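You operate a simulated robot arm through the tools that you are given. There is no shell and no other tool. Be economical: measure what you need, move in short steps, check, and stop when the job is done.

You run a simulated robot arm. Do the job below in one go: nothing can be reset, and whatever is moved stays where it is left.

JOB
Put the white cable plug in the white bowl. Put the loose grey coil on the top of the rewind table away on the board on the low stack of grey coils. Put the tall green can on the top of the rewind table away on the top of the winding machine. Put two of the film rolls from the top of the rewind table on the steel top of the green shelf unit. Put the bottle labelled "OIL" from the top of the rewind table on the top shelf of the green shelf unit and the bottle that says "soap" on the top of the sample table. Take the yellow cup and put it on top of the small blue carton. Take the small green film roll and leave it on top of the small beige carton. Take the dryer can on the folding table and put it away on the steel top of the green shelf unit. Fetch the folded orange cloth and set it in the large black bucket. Do these in any order. Set down upright: tall green can, film roll, bottle, yellow cup.

The check looks at the end state, three seconds after you hand in, the way a careful person would. Anything else that was tipped, shoved, dropped, spilled or broken makes it a failure. Flat cloth is picked up by pressing the open fingertips on it (5 to 10 N) and closing them slowly along it; thin cloth reads only 2 to 8 mm in the jaws.

ROBOT AND FRAMES
A 7-joint arm with a three-finger gripper on a trunk, on a base that drives. Base frame: it is fixed to the floor where the robot stands at the start and does not move with it; the origin is under the middle of the robot, x ahead of it, y to its left, z up. Readings come in m, degrees, newtons and seconds.
With the tool pointing down near the work surface it reaches from about 0.1 to 0.66 m from the robot's upright axis, wherever it stands. Its first joint turns from -166.0 to 166.0 degrees. Places, roughly: blue bottle, white bottle, yellow bottle [0.75, 1.75, 0.75]; board on the low stack of grey coils [-1.6, -5.9, 0.6]; dryer can [-2, 0.5, 0.75]; film roll (6x6x6 cm) [0.3, 1.4, 0.8]; film roll (7x7x6 cm) [0.8, 1.7, 0.8]; folded orange cloth (9x7x3 cm) [-2.1, 0.4, 0.8]; large black bucket (29x28x27 cm) [-1.6, 0.6, 0.8]; loose grey coil [0.5, 1, 0.75]; small beige carton (9x11x8 cm) [-1.5, 0.3, 0.8]; small blue carton (11x15x8 cm) [0.8, 3.8, 0.8]; small green film roll (6x6x6 cm) [-1.7, 0.8, 0.8]; steel top of the green shelf unit [0.7, -2.4, 0.8]; tall green can [0.75, 1, 0.75]; top of the sample table [0.6, 3.3, 0.8]; top of the winding machine [-4.2, 3.8, 1]; top shelf of the green shelf unit [0.8, -2.5, 1.6]; white bowl (14x13x6 cm) [0.6, -2.3, 0.3]; white cable plug (4x4x7 cm) [0.5, 0.2, 0.9]; yellow cup (7x7x7 cm) [0.5, 3.8, 0.8]. Payload 2.94 kg.
The TCP is the grasp point between the finger pads, 0.03 m short of the fingertips. In the tool frame z runs along the fingers and y along their closing line. Largest opening 0.132 m; the body of the gripper starts 0.107 m behind the TCP.
Orientation is that of the tool frame in the base frame, as a unit quaternion [w, x, y, z]. With the fingers straight down and closing along the base's y, the tool's x points along the base's -x, its y along +y and its z along -z.

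CONTROLS
- The arm moves only by the tool play_rows. Its argument "moves" is a list of rows, each a list of 3 entries, a list of its own where there are three numbers: the shift along the tool's x, y, z in units of 25 mm (1.0 is 25 mm), then the turn, a rotation vector about the tool's x, y, z in units of 4 degrees (1.0 is 4 degrees), then the opening, from 0 (shut) to 1 (fully open). In form: [[[x, y, z], [rx, ry, rz], grip], ...]. A call has 1 to 20 rows; each row shifts and turns the commanded pose from where the row before left it, along the tool's axes as they then stand. A call with a number of a shift or a turn outside -1 to 1 is refused whole. A row lasts 0.2 s, in which the tool goes at most 0.05 m and 8.6 degrees; a call with a longer step from one row to the next is refused whole, and so is a gripper value outside its range. Where a pose cannot be reached the arm comes as near as it can. A force on the tool above 40 N (or 10 N above the force at the start of the call, whichever is more), or a blocked arm, ends the call early, and 0.2 s more pass. The fingers move at their own pace and stop on an object; they squeeze with about 28 N. The grip force told is the motor's: it shows also when the fingers shut on nothing. Time passes only in rows, and 0.2 s behind the last, so rows that do not move let the fingers close. It gives the time, the measured TCP pose, the force on the tool (base axes), the opening and the grip force at its end, in the units of the frame above (readings bear some noise), with the torque about the TCP (base axes, N m) and any sound that the robot's microphone picked up.
- Cameras (640 x 400 px; columns grow to the right, rows downward): "scene" is now at [0.0347, 0.2236, 1.7283]; the picture's right is [0.50, -0.87, 0.00], its down [-0.71, -0.40, -0.58] and it looks along [0.51, 0.29, -0.81] (base axes); focal length 272 px, centre (320, 200). "wrist" rides on the gripper at [0.072, 0.003, -0.144] in the tool frame; the picture's right is [-0.04, 1.00, 0.00], its down [-0.88, -0.04, -0.48] and it looks along [-0.48, -0.02, 0.88] (tool axes); focal length 256 px, centre (320, 200).
- camera(camera): a new picture of that camera. The clock stands still meanwhile.
- lift_body(by): slides the trunk up (or, below 0, down) by that many m; the arm and the scene camera ride with it, the base frame stays. It gives what a move gives, with no picture.
- steer(legs): drives the robot by 1 to 6 legs, each [ahead, left, turn to the left] in m, m and degrees, along the robot's own axes; the way and the turn of a leg run together, so that a leg with both is an arc; at most 1.5 m and 180 degrees a leg. The arm and the cameras ride along, it lands a little off, and it stops where it bumps. It gives what a move gives.
- pan_tilt(pan, tilt): turns the head with the scene camera to pan (to the left, within 143 degrees either way) and tilt (down, from -29 to 69), counted from straight ahead of the robot. It gives what a move gives.
- measure_at(camera, pixels): for up to 12 pixels [column, row] of the newest picture of that camera ("zoom" is the newest enlarged one), the place [x, y, z] in the base frame of the surface seen there, good to about 0.002 m, but the place of the scene camera against the robot may be out by one fixed shift of up to 0.018 m in any direction. The clock stands still meanwhile.
- zoom(camera, box): a new picture of the part [left, top, right, bottom] of that camera's present view, enlarged. The clock stands still meanwhile.
- finish_job(): hands the job in; it is judged then, once.

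Work in short steps. Measure before you move; look again where a grasp or a placing could have gone wrong, and mend it. You have 364 turns and 298 pictures in all, those below and enlarged ones among them. Open the gripper and draw the arm clear of the work before you hand the job in, unless the task says otherwise; then end with one line.

The tools are called after ">>>" as a command line: name --argument value ..., lists and objects as JSON in quotes. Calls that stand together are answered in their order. play_rows: Moves the arm, as the interface text tells. Its arguments: {"type":"object","properties":{"moves":{"type":"array"}},"required":["moves"]} The other tools are called the same way: lift_body (by) slides the trunk up or down; steer (legs) drives the base; pan_tilt (pan, tilt) turns the head that bears the scene camera; camera (camera) takes a picture; measure_at (camera, pixels) gives the place of the surface under pixels of a picture; zoom (camera, box) takes an enlarged picture of a part of a camera's view; finish_job () hands the job in.

At the start:

```text
time_s: 0.0
ee_pos: [0.362, 0.3574, 1.0862]
tool_rot: [-0.001, 0.0, 1.0, 0.0]
ft_force: [-0.2, 0.3, -0.6]
moment: [-0.02, -0.03, 0.01]
grip_width: 0.1322
gripper_force: 0.1
trunk travel left (down, up): [-0.25, 0.29]
robot x, y, heading: [-0.001, 0.0032, -0.1]
head pan, tilt: [29.8, 54.4]
```

scene: 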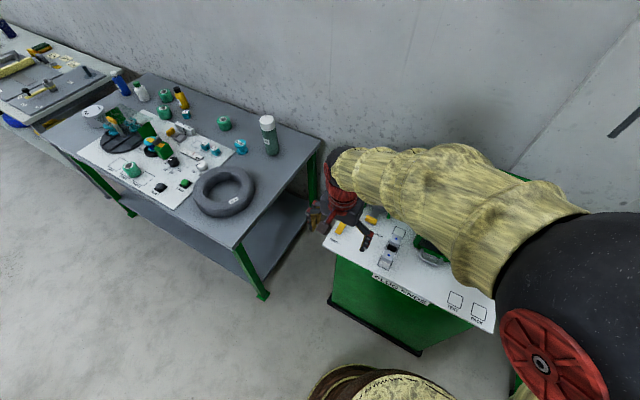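
wrist: 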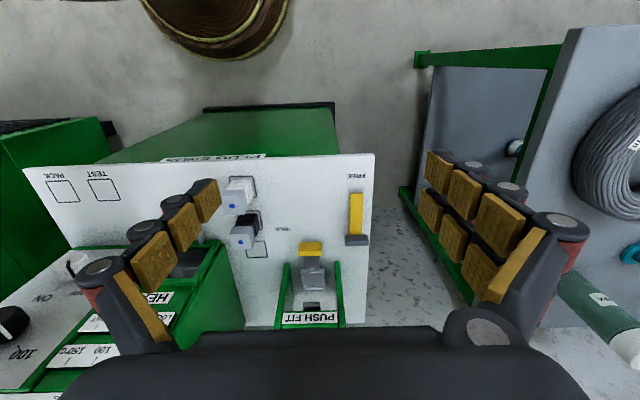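

The wrist picture shows a plug board with white plugs near (240,190) and (245,235). I'll zoom both cameras to find the white cable plug.

>>> zoom --camera "wrist" --box '[160, 120, 420, 340]'

>>> zoom --camera "scene" --box '[300, 180, 520, 340]'

>>> zoom --camera "scene" --box '[60, 60, 320, 230]'

```text
1.82 times, centred on (290, 230) of wrist
```

zoom: 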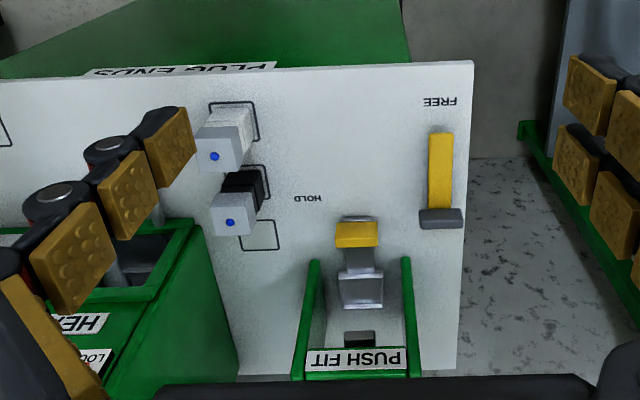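

```text
2.50 times, centred on (410, 260) of scene
```

zoom: 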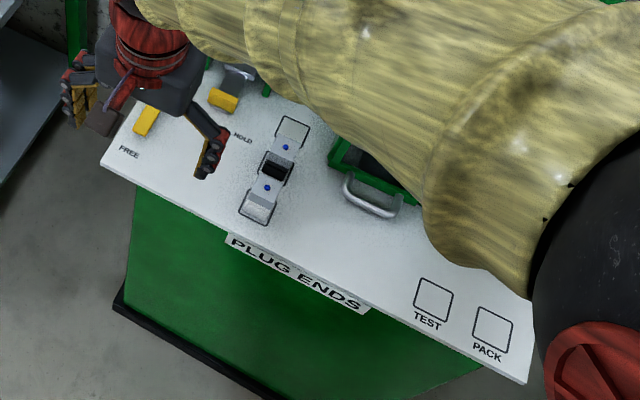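

```text
2.35 times, centred on (190, 145) of scene
```

zoom: 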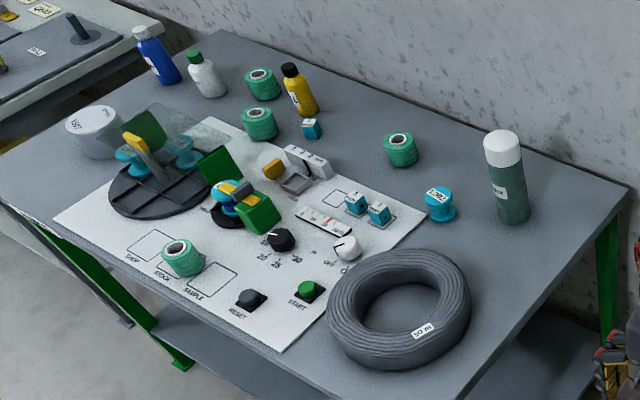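

The white plug is at zoom (225,140), the black one right next to it at (240,205). I'll measure them on the wrist picture and the scene picture.

>>> camera --camera "wrist"

>>> measure_at --camera "wrist" --pixels '[[247, 187], [243, 182], [238, 200], [247, 198], [243, 232], [257, 220], [236, 240], [262, 182], [285, 210], [311, 250], [254, 243], [356, 210]]'

```text
292 pictures are left
```

wrist: 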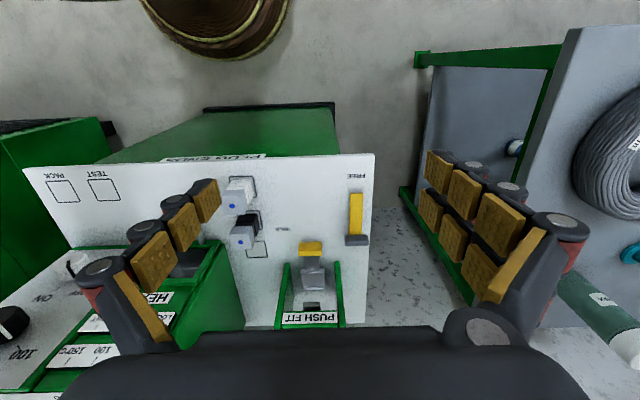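

```text
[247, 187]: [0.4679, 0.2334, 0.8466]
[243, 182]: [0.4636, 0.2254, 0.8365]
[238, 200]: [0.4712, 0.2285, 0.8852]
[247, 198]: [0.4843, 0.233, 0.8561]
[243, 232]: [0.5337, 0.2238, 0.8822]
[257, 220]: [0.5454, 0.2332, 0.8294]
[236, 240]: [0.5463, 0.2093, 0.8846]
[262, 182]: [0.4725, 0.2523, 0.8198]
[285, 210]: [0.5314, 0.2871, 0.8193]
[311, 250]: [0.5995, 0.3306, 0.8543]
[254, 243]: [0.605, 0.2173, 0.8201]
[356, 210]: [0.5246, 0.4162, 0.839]
```

The near plug (x≈0.47, y≈0.23) is the white one, top at z≈0.885 on the board at 0.82. I zoom in to get its top corners and yaw.

>>> zoom --camera "wrist" --box '[205, 165, 285, 265]'

>>> zoom --camera "scene" --box '[370, 215, 430, 275]'

```text
4.00 times, centred on (245, 215) of wrist
```

zoom: 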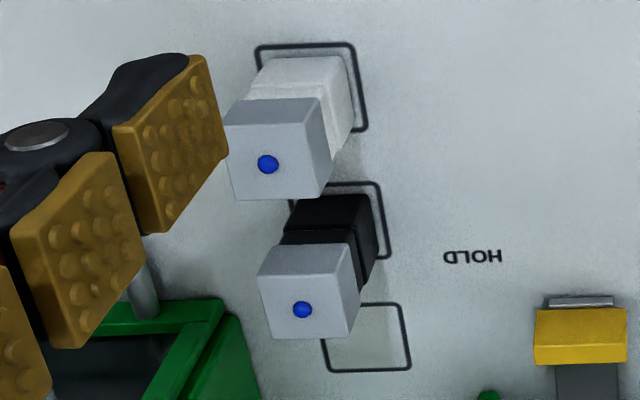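

```text
6.67 times, centred on (400, 245) of scene
```

zoom: 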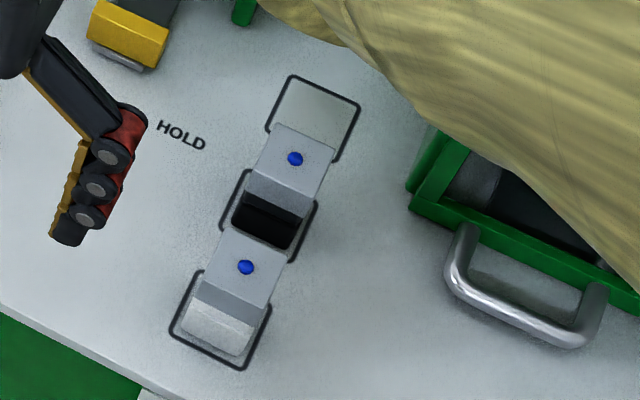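

I measure the white plug's top corners on the wrist picture.

>>> measure_at --camera "wrist" --pixels '[[227, 191], [243, 191], [224, 213], [244, 212], [232, 206], [251, 195], [240.5, 242.5], [234, 228], [252, 228]]'

```text
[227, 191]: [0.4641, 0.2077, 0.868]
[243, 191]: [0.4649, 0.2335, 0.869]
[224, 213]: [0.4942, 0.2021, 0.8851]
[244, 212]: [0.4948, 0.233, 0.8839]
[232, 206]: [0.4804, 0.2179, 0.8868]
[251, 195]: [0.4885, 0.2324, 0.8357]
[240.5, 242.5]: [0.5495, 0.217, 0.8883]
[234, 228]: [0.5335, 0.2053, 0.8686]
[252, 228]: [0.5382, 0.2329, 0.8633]
```

White plug centre ≈ (0.480, 0.218), top 0.885, faces aligned to base axes. I move above it with the jaws part open and check.

>>> play_rows --moves '[[[-0.787, -0.928, 0], [0, 0, 0], 0.6], [[-0.787, -0.928, 0], [0, 0, 0], 0.6], [[-0.787, -0.928, 0], [0, 0, 0], 0.6], [[-0.787, -0.928, 0], [0, 0, 0], 0.6], [[-0.787, -0.928, 0], [0, 0, 0], 0.6], [[-0.787, -0.928, 0], [0, 0, 0], 0.6], [[0, 0, 0.9], [0, 0, 0], 0.6], [[0, 0, 0.9], [0, 0, 0], 0.6], [[0, 0, 0.9], [0, 0, 0], 0.6], [[0, 0, 0.9], [0, 0, 0], 0.6], [[0, 0, 0.9], [0, 0, 0], 0.6], [[0, 0, 0], [0, 0, 0], 0.6]]'

>>> camera --camera "wrist"

```text
time_s: 2.6
ee_pos: [0.4815, 0.2183, 0.9735]
tool_rot: [0.0, 0.0, 1.0, 0.001]
ft_force: [-0.3, -0.3, 0.2]
moment: [0.01, 0.03, -0.02]
grip_width: 0.0792
gripper_force: 0.1
trunk travel left (down, up): [-0.25, 0.29]
robot x, y, heading: [-0.0043, -0.0024, 0.0]
head pan, tilt: [29.8, 54.4]
```

```text
289 pictures are left
```

wrist: 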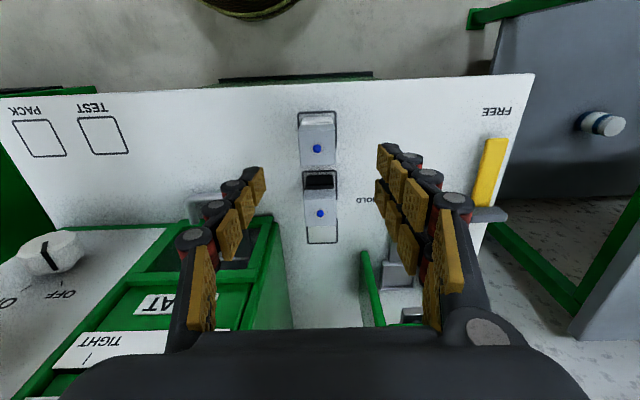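

The plug sits centred at (317,145), as it should be 9 cm below the TCP. I check the handle at (205,205) and box edge (270,225) against the left finger.

>>> measure_at --camera "wrist" --pixels '[[205, 195], [222, 192], [230, 200], [270, 222], [262, 222], [308, 130], [330, 130], [318, 148], [302, 158], [333, 158], [320, 215]]'

```text
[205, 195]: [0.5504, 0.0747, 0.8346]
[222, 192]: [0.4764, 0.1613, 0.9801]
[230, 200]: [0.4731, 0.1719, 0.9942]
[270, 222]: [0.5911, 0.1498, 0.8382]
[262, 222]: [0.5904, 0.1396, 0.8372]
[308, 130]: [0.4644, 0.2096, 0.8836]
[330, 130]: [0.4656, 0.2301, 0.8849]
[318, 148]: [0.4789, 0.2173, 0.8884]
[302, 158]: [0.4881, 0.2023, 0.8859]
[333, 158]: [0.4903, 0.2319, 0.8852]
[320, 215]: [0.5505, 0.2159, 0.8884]
```

Clear. I descend 0.107 m and close on the plug.

>>> play_rows --moves '[[[0, 0, 0.86], [0, 0, 0], 0.6], [[0, 0, 0.86], [0, 0, 0], 0.6], [[0, 0, 0.86], [0, 0, 0], 0.6], [[0, 0, 0.86], [0, 0, 0], 0.6], [[0, 0, 0.84], [0, 0, 0], 0.6], [[0, 0, 0], [0, 0, 0], 0.6], [[0, 0, 0], [0, 0, 0], 0.1], [[0, 0, 0], [0, 0, 0], 0.1], [[0, 0, 0], [0, 0, 0], 0.1], [[0, 0, 0], [0, 0, 0], 0.1], [[0, 0, 0], [0, 0, 0], 0.1]]'

```text
time_s: 5.0
ee_pos: [0.48, 0.2175, 0.8674]
tool_rot: [0.0, 0.0, 1.0, 0.0]
ft_force: [0.6, -0.1, -0.8]
moment: [-0.03, -0.04, -0.03]
grip_width: 0.0332
gripper_force: 27.8
trunk travel left (down, up): [-0.25, 0.29]
robot x, y, heading: [0.0016, -0.0002, 0.2]
head pan, tilt: [29.8, 54.4]
```

Held (33 mm). I lift 0.2 m and pull in, then look to the right with the head.

>>> play_rows --moves '[[[0, 0, -1], [0, 0, 0], 0.1], [[0, 0, -1], [0, 0, 0], 0.1], [[0, 0, -1], [0, 0, 0], 0.1], [[0, 0, -1], [0, 0, 0], 0.1], [[0, 0, -1], [0, 0, 0], 0.1], [[0, 0, -1], [0, 0, 0], 0.1], [[0, 0, -1], [0, 0, 0], 0.1], [[0, 0, -1], [0, 0, 0], 0.1], [[1, 0, 0], [0, 0, 0], 0.1], [[1, 0, 0], [0, 0, 0], 0.1], [[1, 0, 0], [0, 0, 0], 0.1], [[1, 0, 0], [0, 0, 0], 0.1]]'

>>> pan_tilt --pan -70 --tilt 30

>>> camera --camera "scene"

```text
time_s: 7.6
ee_pos: [0.3804, 0.2155, 1.0666]
tool_rot: [0.0, 0.0, 1.0, 0.0]
ft_force: [-0.7, -0.5, -0.7]
moment: [-0.01, 0.0, 0.01]
grip_width: 0.0331
gripper_force: 27.8
trunk travel left (down, up): [-0.25, 0.29]
robot x, y, heading: [-0.0041, -0.0004, 0.1]
head pan, tilt: [29.8, 54.4]
```

```text
time_s: 9.4
ee_pos: [0.3805, 0.2154, 1.0663]
tool_rot: [0.0, 0.0, 1.0, 0.0]
ft_force: [0.6, -0.2, -0.4]
moment: [-0.03, -0.03, -0.03]
grip_width: 0.0331
gripper_force: 27.5
trunk travel left (down, up): [-0.25, 0.29]
robot x, y, heading: [0.0026, -0.0018, 0.1]
head pan, tilt: [-70.0, 30.0]
```

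```text
288 pictures are left
```

scene: 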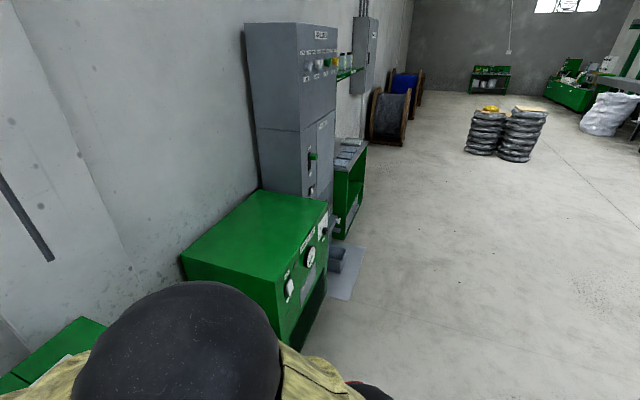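

I see a green unit, a grey cabinet, then the shelf unit behind; I measure their fronts to plan the drive.

>>> measure_at --camera "scene" --pixels '[[325, 205], [318, 300], [335, 100], [362, 165], [345, 230], [358, 290], [330, 250], [375, 130], [486, 150], [515, 155], [345, 290], [345, 150]]'

>>> zoom --camera "scene" --box '[240, 10, 400, 310]'

```text
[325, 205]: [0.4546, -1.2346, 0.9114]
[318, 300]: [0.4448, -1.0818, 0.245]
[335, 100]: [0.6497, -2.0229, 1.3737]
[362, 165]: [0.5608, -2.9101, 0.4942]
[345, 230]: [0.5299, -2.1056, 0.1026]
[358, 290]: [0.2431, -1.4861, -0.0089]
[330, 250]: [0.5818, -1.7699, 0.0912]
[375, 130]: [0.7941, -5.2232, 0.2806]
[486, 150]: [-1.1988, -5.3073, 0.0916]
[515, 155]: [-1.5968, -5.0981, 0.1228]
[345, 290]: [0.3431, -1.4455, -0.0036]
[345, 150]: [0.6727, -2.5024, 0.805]
```

```text
1.33 times, centred on (320, 160) of scene
```

zoom: 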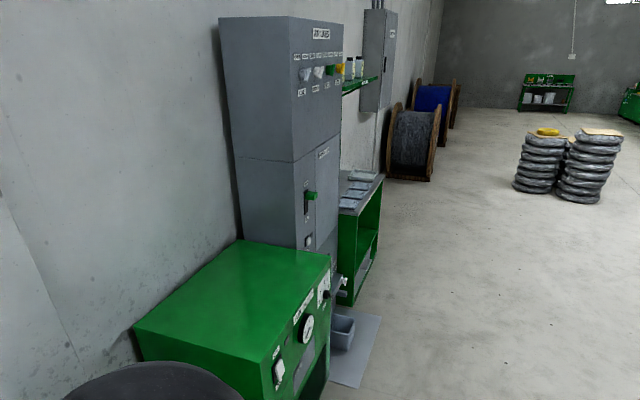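

The way along x≈-0.3 is free. I back off 0.3 m and slide right to y≈-2.35, staying faced to the wall side, then look at the shelf unit.

>>> steer --legs '[[-0.3, 0, 0], [0, -1.2, 0], [0, -1.1, 0]]'

>>> pan_tilt --pan 0 --tilt 40

>>> camera --camera "scene"

>>> camera --camera "wrist"

```text
time_s: 22.3
ee_pos: [0.1022, -2.0776, 1.0664]
tool_rot: [0.0, 0.001, 1.0, 0.0]
ft_force: [0.0, -0.3, -1.1]
moment: [0.03, -0.04, 0.01]
grip_width: 0.033
gripper_force: 27.2
trunk travel left (down, up): [-0.25, 0.29]
robot x, y, heading: [-0.2814, -2.2916, -0.2]
head pan, tilt: [-70.0, 30.0]
```

```text
time_s: 23.7
ee_pos: [0.1021, -2.0782, 1.0668]
tool_rot: [0.0, 0.002, 1.0, -0.001]
ft_force: [0.8, 0.2, -0.7]
moment: [0.03, -0.02, 0.01]
grip_width: 0.0333
gripper_force: 27.8
trunk travel left (down, up): [-0.25, 0.29]
robot x, y, heading: [-0.2769, -2.2933, 0.0]
head pan, tilt: [0.0, 40.0]
```

```text
286 pictures are left
```

scene: 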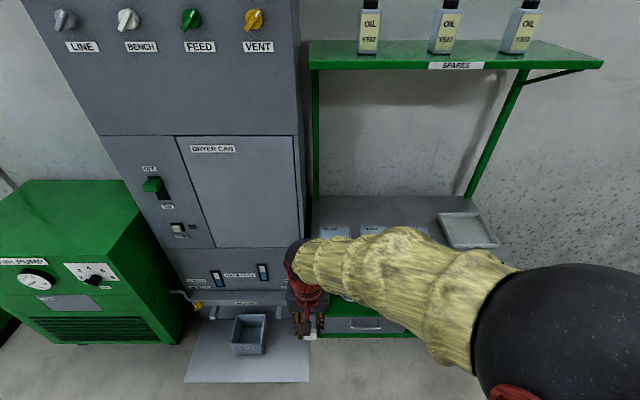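

```text
285 pictures are left
```

wrist: 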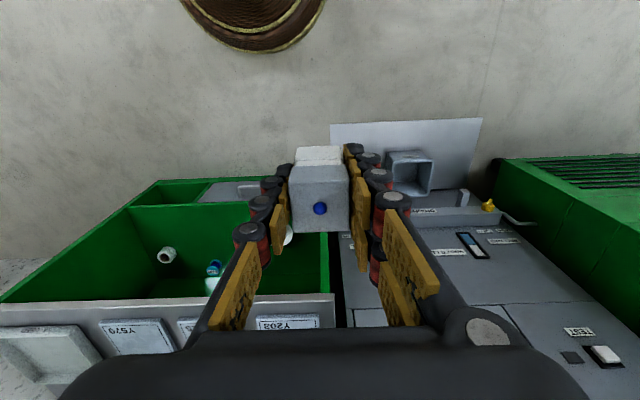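

The bowl must be inside the cubby under the steel top. I back up, lower the trunk and look in.

>>> steer --legs '[[-0.7, 0, 0]]'

>>> lift_body --by -0.25

>>> camera --camera "scene"

```text
time_s: 27.5
ee_pos: [-0.5925, -2.0756, 1.0669]
tool_rot: [-0.001, 0.007, 1.0, 0.0]
ft_force: [-0.1, 0.5, -0.4]
moment: [0.02, 0.0, 0.0]
grip_width: 0.0332
gripper_force: 28.2
trunk travel left (down, up): [-0.25, 0.29]
robot x, y, heading: [-0.9753, -2.2884, -0.9]
head pan, tilt: [0.0, 40.0]
```

```text
time_s: 30.1
ee_pos: [-0.593, -2.0767, 0.8181]
tool_rot: [0.0, 0.006, 1.0, -0.001]
ft_force: [-0.7, 0.4, -0.7]
moment: [-0.02, 0.0, 0.02]
grip_width: 0.0333
gripper_force: 28.2
trunk travel left (down, up): [0.0, 0.54]
robot x, y, heading: [-0.9756, -2.2876, -0.8]
head pan, tilt: [0.0, 40.0]
```

```text
284 pictures are left
```

scene: 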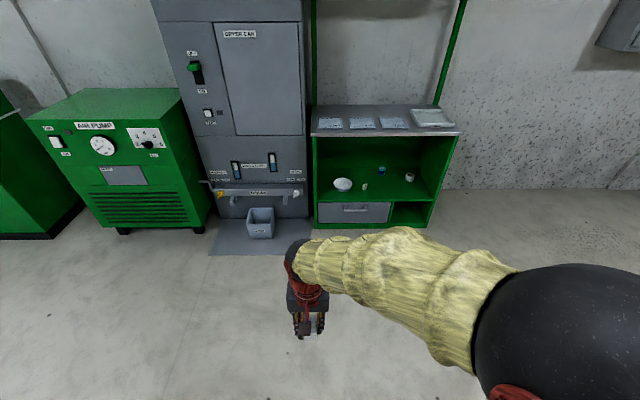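

The bowl shows at (343,184) inside the cubby. I zoom and measure it and the cubby frame.

>>> zoom --camera "scene" --box '[290, 95, 480, 235]'

>>> measure_at --camera "scene" --pixels '[[343, 180], [343, 190], [334, 184], [352, 184], [316, 137], [458, 135], [320, 198], [420, 198], [366, 187], [409, 179], [381, 171], [350, 203]]'

```text
2.86 times, centred on (385, 165) of scene
```

zoom: 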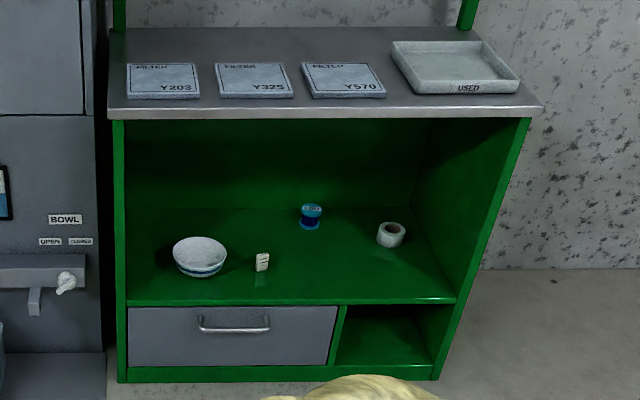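

```text
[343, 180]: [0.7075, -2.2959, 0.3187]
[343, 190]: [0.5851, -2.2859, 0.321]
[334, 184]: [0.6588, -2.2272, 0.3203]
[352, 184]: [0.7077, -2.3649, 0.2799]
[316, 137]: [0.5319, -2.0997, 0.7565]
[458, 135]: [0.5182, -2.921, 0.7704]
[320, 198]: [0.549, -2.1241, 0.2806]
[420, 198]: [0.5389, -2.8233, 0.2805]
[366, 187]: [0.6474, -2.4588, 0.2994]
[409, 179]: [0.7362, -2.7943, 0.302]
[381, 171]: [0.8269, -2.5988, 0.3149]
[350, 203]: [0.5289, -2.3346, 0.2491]
```

The bowl centre is ≈(0.645,-2.29), rim 0.33, the cubby open to z≈0.75. I'll test the pose out here: pitch the tool 44° forward and lower to z≈0.42.

>>> play_rows --moves '[[[0, 0, 0], [0, -1, 0], 0.1], [[0, 0, 0], [0, -1, 0], 0.1], [[0, 0, 0], [0, -1, 0], 0.1], [[0, 0, 0], [0, -1, 0], 0.1], [[0, 0, 0], [0, -1, 0], 0.1], [[0, 0, 0], [0, -1, 0], 0.1], [[0, 0, 0], [0, -1, 0], 0.1], [[0, 0, 0], [0, -1, 0], 0.1], [[0, 0, 0], [0, -1, 0], 0.1], [[0, 0, 0], [0, -1, 0], 0.1], [[0, 0, 0], [0, -1, 0], 0.1]]'

>>> play_rows --moves '[[[0.367, -0.494, 0.955], [0, 0, 0], 0.1], [[0.367, -0.494, 0.955], [0, 0, 0], 0.1], [[0.367, -0.494, 0.955], [0, 0, 0], 0.1], [[0.367, -0.494, 0.955], [0, 0, 0], 0.1], [[0.367, -0.494, 0.955], [0, 0, 0], 0.1], [[0.367, -0.494, 0.955], [0, 0, 0], 0.1], [[0.367, -0.494, 0.955], [0, 0, 0], 0.1], [[0.367, -0.494, 0.955], [0, 0, 0], 0.1], [[0.367, -0.494, 0.955], [0, 0, 0], 0.1], [[0.367, -0.494, 0.955], [0, 0, 0], 0.1], [[0.367, -0.494, 0.955], [0, 0, 0], 0.1], [[0.367, -0.494, 0.955], [0, 0, 0], 0.1], [[0.367, -0.494, 0.955], [0, 0, 0], 0.1], [[0.367, -0.494, 0.955], [0, 0, 0], 0.1], [[0.367, -0.494, 0.955], [0, 0, 0], 0.1], [[0.367, -0.494, 0.955], [0, 0, 0], 0.1], [[0.367, -0.494, 0.955], [0, 0, 0], 0.1]]'

>>> camera --camera "scene"

>>> camera --camera "wrist"

```text
time_s: 32.5
ee_pos: [-0.5932, -2.075, 0.8167]
tool_rot: [0.374, 0.007, 0.927, -0.002]
ft_force: [-0.1, 0.0, -1.3]
moment: [-0.06, 0.05, 0.0]
grip_width: 0.0333
gripper_force: 28.2
trunk travel left (down, up): [0.0, 0.54]
robot x, y, heading: [-0.9748, -2.286, -0.6]
head pan, tilt: [0.0, 40.0]
```

```text
time_s: 36.1
ee_pos: [-0.409, -2.2339, 0.4999]
tool_rot: [0.37, -0.001, 0.929, -0.015]
ft_force: [0.3, 0.6, 0.4]
moment: [0.0, 0.06, -0.07]
grip_width: 0.0331
gripper_force: 28.2
out of reach, approached as far as the arm can: row 11, 12, 13, 14, 15, 16, 17
trunk travel left (down, up): [0.0, 0.54]
robot x, y, heading: [-0.9792, -2.2859, -0.8]
head pan, tilt: [0.0, 40.0]
```

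```text
282 pictures are left
```

scene: 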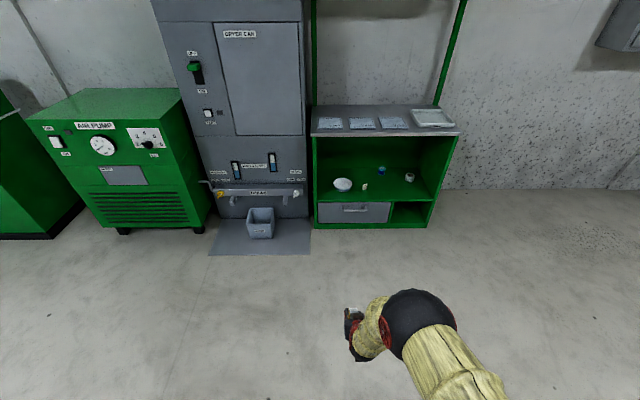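

```text
281 pictures are left
```

wrist: 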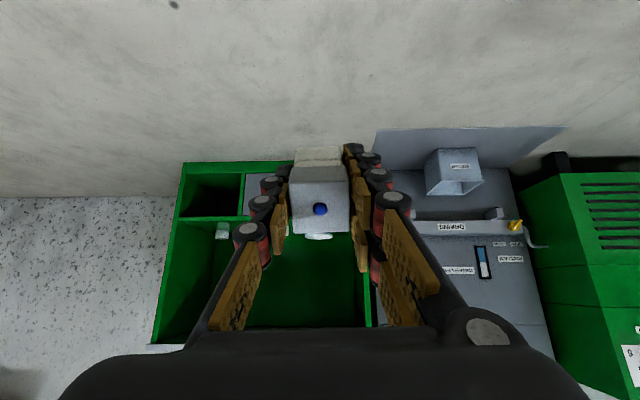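

The arm ran out of reach at z 0.50. I measure the elbow and wrist positions to understand the reach.

>>> measure_at --camera "scene" --pixels '[[420, 320], [400, 310], [450, 380], [355, 335], [375, 330]]'

```text
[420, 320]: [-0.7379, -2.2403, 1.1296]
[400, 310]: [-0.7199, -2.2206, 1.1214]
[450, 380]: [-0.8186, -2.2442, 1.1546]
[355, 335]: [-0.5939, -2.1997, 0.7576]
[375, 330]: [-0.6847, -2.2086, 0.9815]
```

The elbow is at about z 1.1, so a joint limit stops us rather than stretch. I try pulling in toward the robot and going down to see the lowest reach.

>>> play_rows --moves '[[[0.72, 0, -0.69], [0, 0, 0], 0.1], [[0.72, 0, -0.69], [0, 0, 0], 0.1], [[0.72, 0, -0.69], [0, 0, 0], 0.1], [[0.72, 0, -0.69], [0, 0, 0], 0.1]]'

>>> play_rows --moves '[[[0.69, 0, 0.72], [0, 0, 0], 0.1], [[0.69, 0, 0.72], [0, 0, 0], 0.1], [[0.69, 0, 0.72], [0, 0, 0], 0.1], [[0.69, 0, 0.72], [0, 0, 0], 0.1]]'

```text
time_s: 37.1
ee_pos: [-0.4643, -2.2469, 0.5358]
tool_rot: [0.368, -0.002, 0.929, -0.022]
ft_force: [0.7, 0.1, -0.4]
moment: [-0.01, -0.01, -0.04]
grip_width: 0.033
gripper_force: 28.0
out of reach, approached as far as the arm can: row 1, 2, 3, 4
trunk travel left (down, up): [0.0, 0.54]
robot x, y, heading: [-0.9752, -2.2911, -0.8]
head pan, tilt: [0.0, 40.0]
```

```text
time_s: 38.1
ee_pos: [-0.4153, -2.2387, 0.4692]
tool_rot: [0.369, -0.001, 0.929, -0.023]
ft_force: [0.1, -0.3, 0.4]
moment: [0.0, 0.07, 0.01]
grip_width: 0.033
gripper_force: 28.1
out of reach, approached as far as the arm can: row 1, 2, 3, 4
trunk travel left (down, up): [0.0, 0.54]
robot x, y, heading: [-0.9794, -2.2868, -1.1]
head pan, tilt: [0.0, 40.0]
```

Going out lowers the limit, so I try further forward.

>>> play_rows --moves '[[[-0.72, 0, 0.69], [0, 0, 0], 0.1], [[-0.72, 0, 0.69], [0, 0, 0], 0.1], [[-0.72, 0, 0.69], [0, 0, 0], 0.1], [[-0.72, 0, 0.69], [0, 0, 0], 0.1], [[-0.72, 0, 0.69], [0, 0, 0], 0.1], [[-0.72, 0, 0.69], [0, 0, 0], 0.1], [[0, 0, 0], [0, 0, 0], 0.1]]'

>>> camera --camera "scene"

```text
time_s: 39.7
ee_pos: [-0.2611, -2.2179, 0.4742]
tool_rot: [0.374, 0.01, 0.927, -0.004]
ft_force: [0.1, 0.5, -0.5]
moment: [0.01, -0.01, 0.01]
grip_width: 0.033
gripper_force: 28.1
out of reach, approached as far as the arm can: row 1, 2, 4, 6
trunk travel left (down, up): [0.0, 0.54]
robot x, y, heading: [-0.9743, -2.2871, -1.1]
head pan, tilt: [0.0, 40.0]
```

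```text
280 pictures are left
```

scene: 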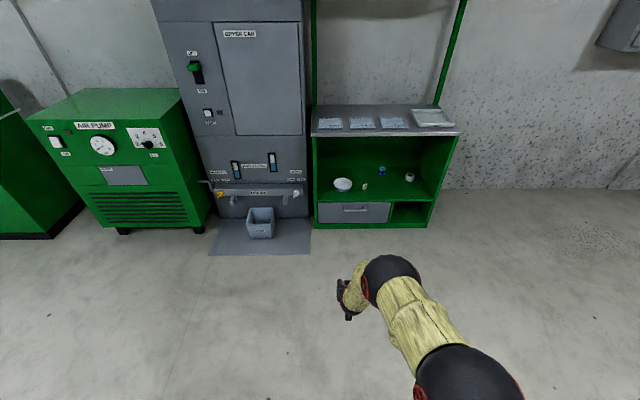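

Now 0.71 m ahead at z 0.474. I go straight down 0.1 m more.

>>> play_rows --moves '[[[0.69, 0, 0.72], [0, 0, 0], 0.1], [[0.69, 0, 0.72], [0, 0, 0], 0.1], [[0.69, 0, 0.72], [0, 0, 0], 0.1], [[0.69, 0, 0.72], [0, 0, 0], 0.1], [[0, 0, 0], [0, 0, 0], 0.1]]'

>>> camera --camera "scene"

>>> measure_at --camera "scene" --pixels '[[390, 270], [410, 310], [440, 350], [470, 390], [350, 295], [360, 285]]'

```text
time_s: 40.9
ee_pos: [-0.26, -2.2159, 0.3748]
tool_rot: [0.375, 0.009, 0.927, -0.004]
ft_force: [-0.9, -1.0, -0.7]
moment: [0.01, 0.0, 0.0]
grip_width: 0.0331
gripper_force: 27.8
trunk travel left (down, up): [0.0, 0.54]
robot x, y, heading: [-0.9769, -2.2889, -0.8]
head pan, tilt: [0.0, 40.0]
```

```text
279 pictures are left
```

scene: 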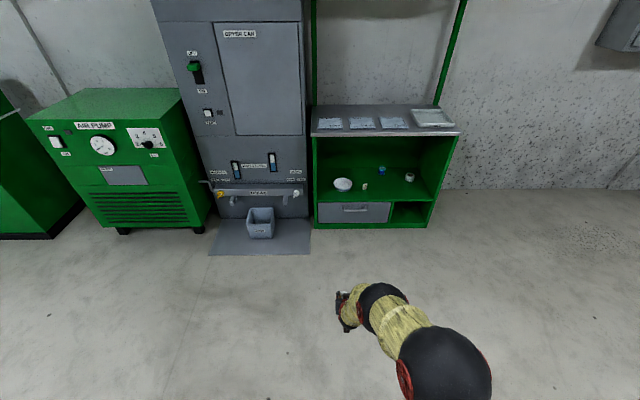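

```text
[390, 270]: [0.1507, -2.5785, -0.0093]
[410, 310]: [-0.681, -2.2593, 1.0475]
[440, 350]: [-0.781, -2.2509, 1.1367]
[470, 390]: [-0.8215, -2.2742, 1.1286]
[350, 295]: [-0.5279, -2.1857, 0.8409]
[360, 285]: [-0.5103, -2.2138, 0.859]
```

The pose now reaches z 0.375 at 0.71 m ahead. I raise to ≈0.44, then drive forward 0.86 and right 0.075 toward the bowl, and look.

>>> play_rows --moves '[[[-0.69, 0, -0.72], [0, 0, 0], 0.1], [[-0.69, 0, -0.72], [0, 0, 0], 0.1], [[-0.69, 0, -0.72], [0, 0, 0], 0.1]]'

>>> steer --legs '[[0.4, -0.08, 0.8], [0.38, 0, 0]]'

>>> camera --camera "wrist"

>>> camera --camera "scene"

```text
time_s: 41.7
ee_pos: [-0.2628, -2.2141, 0.4482]
tool_rot: [0.374, 0.01, 0.927, -0.005]
ft_force: [-0.4, 0.2, -1.1]
moment: [-0.01, -0.05, -0.04]
grip_width: 0.0332
gripper_force: 27.8
trunk travel left (down, up): [0.0, 0.54]
robot x, y, heading: [-0.9762, -2.2876, -0.6]
head pan, tilt: [0.0, 40.0]
```

```text
time_s: 46.2
ee_pos: [0.5095, -2.2866, 0.4504]
tool_rot: [0.375, 0.003, 0.927, -0.001]
ft_force: [1.1, 0.6, -1.0]
moment: [0.0, 0.02, -0.02]
grip_width: 0.0331
gripper_force: 27.5
trunk travel left (down, up): [0.0, 0.54]
robot x, y, heading: [-0.2073, -2.3701, -0.1]
head pan, tilt: [0.0, 40.0]
```

```text
278 pictures are left
```

wrist: 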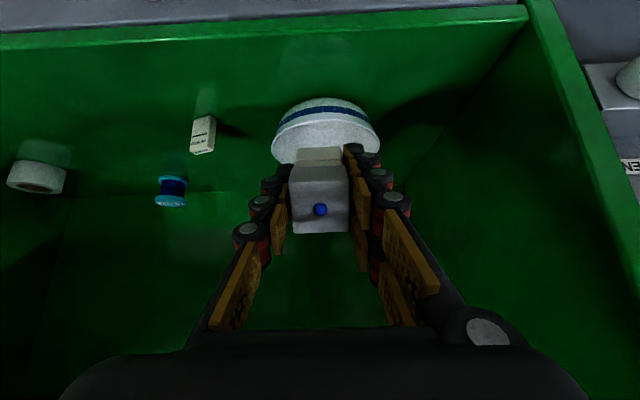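

```text
277 pictures are left
```

scene: 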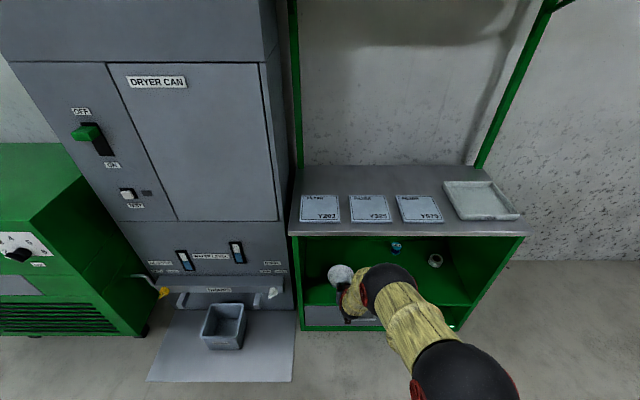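

The bowl is straight ahead at (325,130) of the wrist view. I measure its rim and the steel front edge.

>>> measure_at --camera "wrist" --pixels '[[325, 101], [274, 145], [379, 145], [325, 148], [290, 160], [370, 150], [325, 120]]'

>>> measure_at --camera "scene" --pixels '[[340, 265], [335, 283], [296, 232], [400, 234], [390, 270], [360, 285], [380, 300]]'

```text
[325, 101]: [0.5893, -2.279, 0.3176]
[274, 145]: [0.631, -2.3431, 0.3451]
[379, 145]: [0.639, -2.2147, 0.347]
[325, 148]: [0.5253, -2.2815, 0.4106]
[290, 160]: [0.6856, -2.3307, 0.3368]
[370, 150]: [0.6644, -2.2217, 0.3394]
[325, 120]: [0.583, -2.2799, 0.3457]
```

```text
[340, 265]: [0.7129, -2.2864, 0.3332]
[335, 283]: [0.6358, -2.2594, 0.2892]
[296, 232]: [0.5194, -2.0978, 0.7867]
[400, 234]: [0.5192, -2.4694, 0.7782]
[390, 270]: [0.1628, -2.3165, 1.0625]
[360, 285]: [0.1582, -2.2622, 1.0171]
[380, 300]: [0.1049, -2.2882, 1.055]
```

Bowl centre ≈ (0.64,-2.28), rim 0.345. I drive 0.12 ahead and check.

>>> steer --legs '[[0.12, 0.005, 0]]'

>>> camera --camera "wrist"

>>> camera --camera "scene"

```text
time_s: 47.4
ee_pos: [0.6281, -2.2818, 0.4494]
tool_rot: [0.374, 0.002, 0.927, 0.0]
ft_force: [-0.2, 0.6, -0.3]
moment: [0.0, 0.02, -0.02]
grip_width: 0.0332
gripper_force: 28.0
trunk travel left (down, up): [0.0, 0.54]
robot x, y, heading: [-0.084, -2.365, 0.1]
head pan, tilt: [0.0, 40.0]
```

```text
276 pictures are left
```

wrist: 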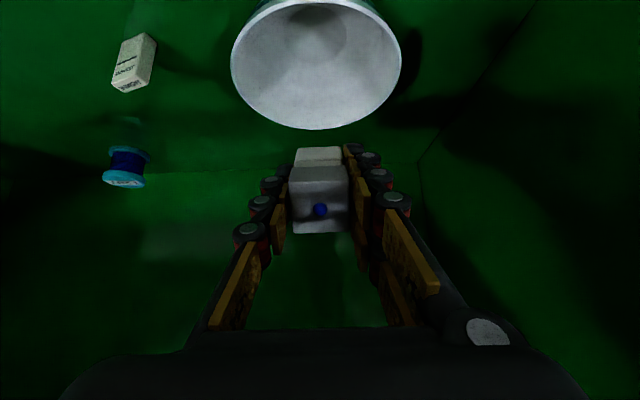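

```text
275 pictures are left
```

scene: 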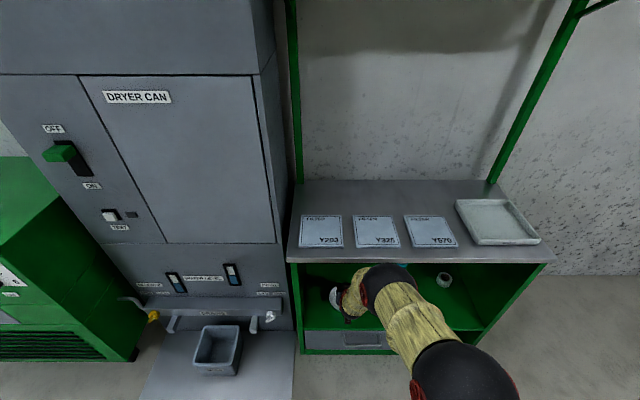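

Clear. I lower 75 mm into the bowl and look.

>>> play_rows --moves '[[[0.69, 0, 0.72], [0, 0, 0], 0.1], [[0.69, 0, 0.72], [0, 0, 0], 0.1], [[0.69, 0, 0.72], [0, 0, 0], 0.1], [[0, 0, 0], [0, 0, 0], 0.1]]'

>>> camera --camera "wrist"

>>> camera --camera "scene"

```text
time_s: 48.4
ee_pos: [0.6273, -2.2827, 0.3748]
tool_rot: [0.375, 0.002, 0.927, -0.001]
ft_force: [0.2, 0.1, -1.2]
moment: [0.02, 0.02, -0.02]
grip_width: 0.0331
gripper_force: 28.0
trunk travel left (down, up): [0.0, 0.54]
robot x, y, heading: [-0.0881, -2.368, 0.4]
head pan, tilt: [0.0, 40.0]
```

```text
274 pictures are left
```

wrist: 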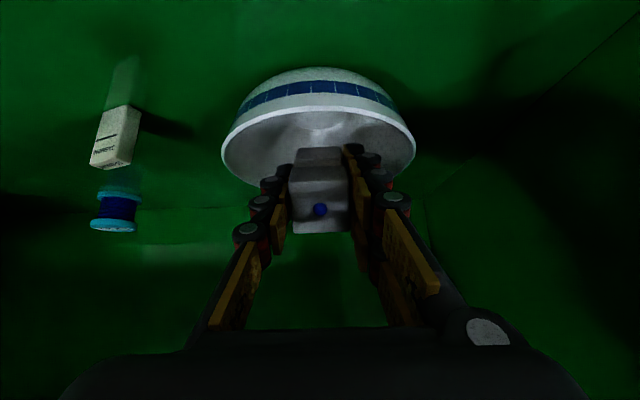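

```text
273 pictures are left
```

scene: 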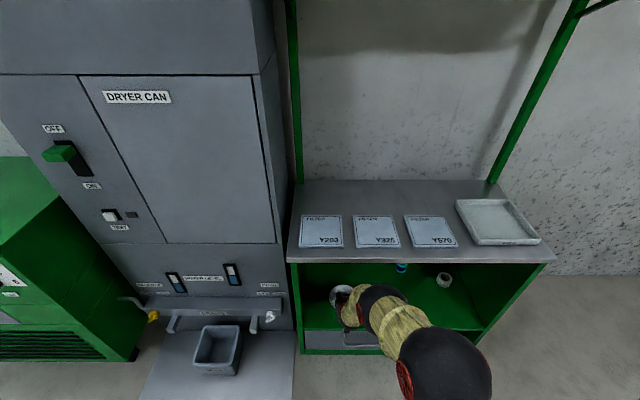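

The plug is inside the bowl outline. I lower 12 mm, release with a small opening, and rise.

>>> play_rows --moves '[[[0.33, 0, 0.35], [0, 0, 0], 0.1], [[0, 0, 0], [0, 0, 0], 0.1], [[0, 0, 0], [0, 0, 0], 0.45], [[0, 0, 0], [0, 0, 0], 0.45], [[0, 0, 0], [0, 0, 0], 0.45], [[0, 0, 0], [0, 0, 0], 0.45], [[-0.69, 0, -0.72], [0, 0, 0], 0.45], [[-0.69, 0, -0.72], [0, 0, 0], 0.45], [[-0.69, 0, -0.72], [0, 0, 0], 0.45], [[-0.69, 0, -0.72], [0, 0, 0], 0.45]]'

>>> camera --camera "wrist"

```text
time_s: 50.6
ee_pos: [0.6261, -2.2817, 0.4604]
tool_rot: [0.373, 0.002, 0.928, -0.001]
ft_force: [-0.5, -0.9, -0.9]
moment: [-0.05, -0.09, -0.02]
grip_width: 0.0593
gripper_force: 0.1
trunk travel left (down, up): [0.0, 0.54]
robot x, y, heading: [-0.0821, -2.3667, 0.1]
head pan, tilt: [0.0, 40.0]
```

```text
272 pictures are left
```

wrist: 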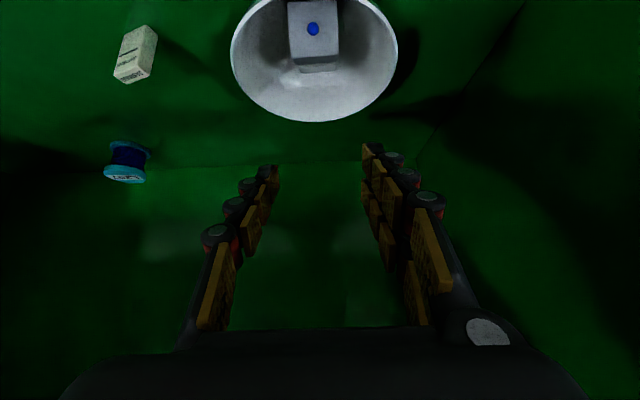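

The plug lies in the bowl. I back out, raise the trunk, and survey the steel top and top shelf for free places.

>>> steer --legs '[[-0.65, 0, 0]]'

>>> lift_body --by 0.54

>>> pan_tilt --pan 0 --tilt 25

>>> camera --camera "scene"

```text
time_s: 54.3
ee_pos: [-0.0295, -2.283, 0.4599]
tool_rot: [0.374, 0.003, 0.927, -0.001]
ft_force: [0.3, 0.0, -0.2]
moment: [0.01, -0.01, 0.0]
grip_width: 0.0595
gripper_force: 0.1
trunk travel left (down, up): [0.0, 0.54]
robot x, y, heading: [-0.7443, -2.3664, 0.3]
head pan, tilt: [0.0, 40.0]
```

```text
refused: 0.54 is not a number from -0.4 to 0.4
```

```text
time_s: 55.0
ee_pos: [-0.0289, -2.2829, 0.4596]
tool_rot: [0.374, 0.003, 0.927, -0.001]
ft_force: [-0.7, 0.0, 1.0]
moment: [-0.01, -0.04, 0.0]
grip_width: 0.0593
gripper_force: 0.0
trunk travel left (down, up): [0.0, 0.54]
robot x, y, heading: [-0.7431, -2.3621, -0.0]
head pan, tilt: [0.0, 25.0]
```

```text
271 pictures are left
```

scene: 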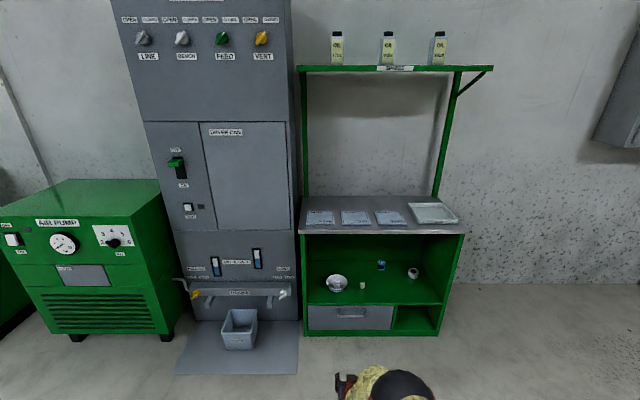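

I raise the trunk in two moves and look down on the steel top and the top shelf.

>>> lift_body --by 0.4

>>> camera --camera "scene"

>>> measure_at --camera "scene" --pixels '[[320, 200], [320, 240]]'

```text
time_s: 58.9
ee_pos: [-0.0279, -2.2824, 0.8605]
tool_rot: [0.374, 0.003, 0.927, -0.001]
ft_force: [-0.9, 0.5, 0.0]
moment: [0.04, -0.01, 0.01]
grip_width: 0.0595
gripper_force: 0.2
trunk travel left (down, up): [-0.4, 0.14]
robot x, y, heading: [-0.7453, -2.3671, 0.1]
head pan, tilt: [0.0, 25.0]
```

```text
270 pictures are left
```

scene: 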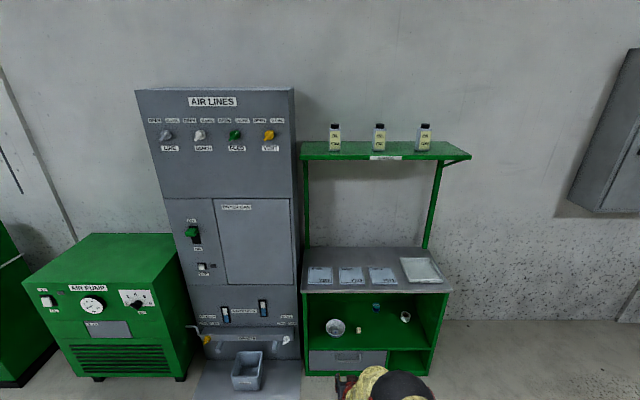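

```text
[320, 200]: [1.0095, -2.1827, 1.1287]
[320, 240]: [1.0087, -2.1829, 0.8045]
```

>>> zoom --camera "scene" --box '[290, 110, 480, 300]'

>>> measure_at --camera "scene" --pixels '[[305, 157], [300, 144], [465, 158], [450, 144], [335, 148], [379, 148], [424, 148], [312, 252], [415, 252], [320, 262], [380, 262], [440, 290]]'

```text
2.11 times, centred on (385, 205) of scene
```

zoom: 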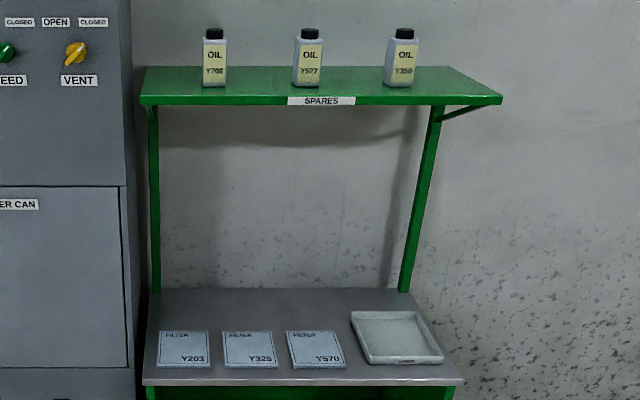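

```text
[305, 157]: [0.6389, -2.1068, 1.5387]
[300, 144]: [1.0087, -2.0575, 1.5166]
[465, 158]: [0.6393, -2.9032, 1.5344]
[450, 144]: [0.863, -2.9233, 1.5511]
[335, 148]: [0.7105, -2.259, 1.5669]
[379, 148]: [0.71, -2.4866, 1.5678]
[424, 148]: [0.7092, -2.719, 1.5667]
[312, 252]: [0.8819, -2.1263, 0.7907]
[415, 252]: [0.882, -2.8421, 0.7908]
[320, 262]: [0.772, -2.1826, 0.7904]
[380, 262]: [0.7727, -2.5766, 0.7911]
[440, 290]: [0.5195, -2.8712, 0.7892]
```

Free places found: top shelf (z≈1.55) between the OIL bottles, and the steel top (z≈0.79) behind the filters, x>0.72. Now I straighten the tool, pull in and look toward the rewind table.

>>> play_rows --moves '[[[0, 0, -0.5], [0, 1, 0], 0.6], [[0, 0, -0.5], [0, 1, 0], 0.6], [[0, 0, -0.5], [0, 1, 0], 0.6], [[0, 0, -0.5], [0, 1, 0], 0.6], [[0, 0, -0.5], [0, 1, 0], 0.6], [[0, 0, -0.5], [0, 1, 0], 0.6], [[0, 0, -0.5], [0, 1, 0], 0.6], [[0, 0, -0.5], [0, 1, 0], 0.6], [[0, 0, -0.5], [0, 1, 0], 0.6], [[0, 0, -0.5], [0, 1, 0], 0.6], [[0, 0, -0.5], [0, 1, 0], 0.6], [[1, 0, -0.3], [0, 0, 0], 0.6], [[1, 0, -0.3], [0, 0, 0], 0.6], [[1, 0, -0.3], [0, 0, 0], 0.6], [[1, 0, -0.3], [0, 0, 0], 0.6], [[1, 0, -0.3], [0, 0, 0], 0.6], [[1, 0, -0.3], [0, 0, 0], 0.6], [[1, 0, -0.3], [0, 0, 0], 0.6], [[1, 0, -0.3], [0, 0, 0], 0.6]]'

>>> pan_tilt --pan 90 --tilt 25

>>> camera --camera "scene"

```text
time_s: 62.9
ee_pos: [-0.2708, -2.2848, 0.9968]
tool_rot: [0.064, 0.008, 0.998, -0.011]
ft_force: [0.0, 1.5, -0.3]
moment: [0.0, -0.03, -0.04]
grip_width: 0.0796
gripper_force: 0.2
out of reach, approached as far as the arm can: row 6, 7, 8, 9
trunk travel left (down, up): [-0.4, 0.14]
robot x, y, heading: [-0.7448, -2.3642, -0.1]
head pan, tilt: [0.0, 25.0]
```

```text
time_s: 64.5
ee_pos: [-0.2699, -2.2858, 0.9975]
tool_rot: [0.062, 0.008, 0.998, -0.012]
ft_force: [-0.4, 0.6, 0.0]
moment: [-0.01, 0.01, 0.0]
grip_width: 0.0792
gripper_force: 0.0
trunk travel left (down, up): [-0.4, 0.14]
robot x, y, heading: [-0.745, -2.3664, 0.1]
head pan, tilt: [90.0, 25.0]
```

```text
268 pictures are left
```

scene: 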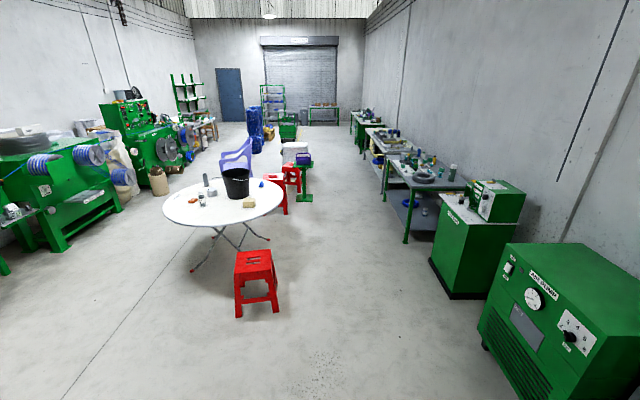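

A clear overview: the folding table with stools on the left of the aisle, tables on the right. I measure to plan the aisle.

>>> measure_at --camera "scene" --pixels '[[273, 300], [235, 315], [284, 210], [310, 195], [283, 195], [432, 265], [448, 298], [407, 240], [385, 190], [484, 345], [385, 162], [300, 160]]'

```text
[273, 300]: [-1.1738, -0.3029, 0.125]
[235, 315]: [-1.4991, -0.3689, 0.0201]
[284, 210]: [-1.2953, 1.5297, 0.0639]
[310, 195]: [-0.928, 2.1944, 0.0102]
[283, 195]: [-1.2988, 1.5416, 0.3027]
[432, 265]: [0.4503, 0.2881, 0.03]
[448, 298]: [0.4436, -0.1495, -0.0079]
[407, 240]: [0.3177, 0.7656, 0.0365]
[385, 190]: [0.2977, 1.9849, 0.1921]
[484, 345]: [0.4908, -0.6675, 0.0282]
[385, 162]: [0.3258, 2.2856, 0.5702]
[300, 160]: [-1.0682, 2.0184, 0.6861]
```

The aisle at x≈-0.35 is free. I drive to about (-0.35, 1.1) and look at the rewind table.

>>> steer --legs '[[0.38, 1.2, 0], [0, 1.2, 0], [0, 1.1, 0]]'

>>> pan_tilt --pan 10 --tilt 42

>>> camera --camera "scene"

```text
time_s: 81.9
ee_pos: [0.1064, 1.2385, 0.9973]
tool_rot: [0.062, 0.0, 0.998, -0.012]
ft_force: [0.1, -0.3, 0.2]
moment: [0.0, 0.0, -0.01]
grip_width: 0.0794
gripper_force: 0.1
trunk travel left (down, up): [-0.4, 0.14]
robot x, y, heading: [-0.3657, 1.1528, 1.1]
head pan, tilt: [90.0, 25.0]
```

```text
time_s: 83.4
ee_pos: [0.106, 1.2384, 0.9966]
tool_rot: [0.063, 0.0, 0.998, -0.011]
ft_force: [0.3, 0.6, 0.0]
moment: [0.01, 0.0, 0.0]
grip_width: 0.0791
gripper_force: 0.0
trunk travel left (down, up): [-0.4, 0.14]
robot x, y, heading: [-0.3671, 1.1501, 0.7]
head pan, tilt: [10.0, 42.0]
```

```text
267 pictures are left
```

scene: 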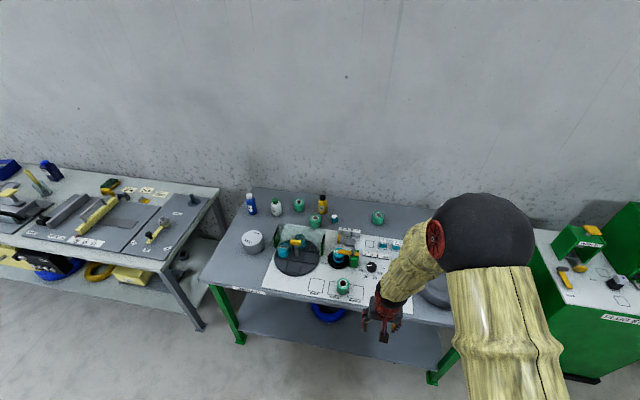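

>>> zoom --camera "scene" --box '[210, 180, 420, 310]'

>>> measure_at --camera "scene" --pixels '[[251, 207], [276, 209], [323, 207], [299, 204], [316, 221], [377, 217], [343, 285], [335, 219], [252, 237], [240, 282], [380, 306], [450, 320]]'

```text
3.05 times, centred on (315, 245) of scene
```

zoom: 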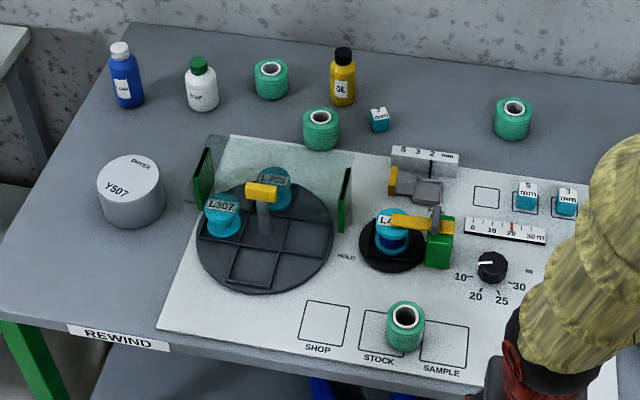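

```text
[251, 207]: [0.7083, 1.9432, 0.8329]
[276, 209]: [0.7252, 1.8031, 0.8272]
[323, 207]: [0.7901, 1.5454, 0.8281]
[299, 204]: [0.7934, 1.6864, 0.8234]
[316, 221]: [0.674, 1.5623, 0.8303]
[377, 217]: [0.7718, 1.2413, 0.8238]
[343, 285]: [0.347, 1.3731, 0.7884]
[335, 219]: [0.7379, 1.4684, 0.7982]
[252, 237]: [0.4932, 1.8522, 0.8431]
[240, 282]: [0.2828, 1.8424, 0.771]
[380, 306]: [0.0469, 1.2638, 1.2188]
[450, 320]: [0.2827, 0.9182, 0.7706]
```

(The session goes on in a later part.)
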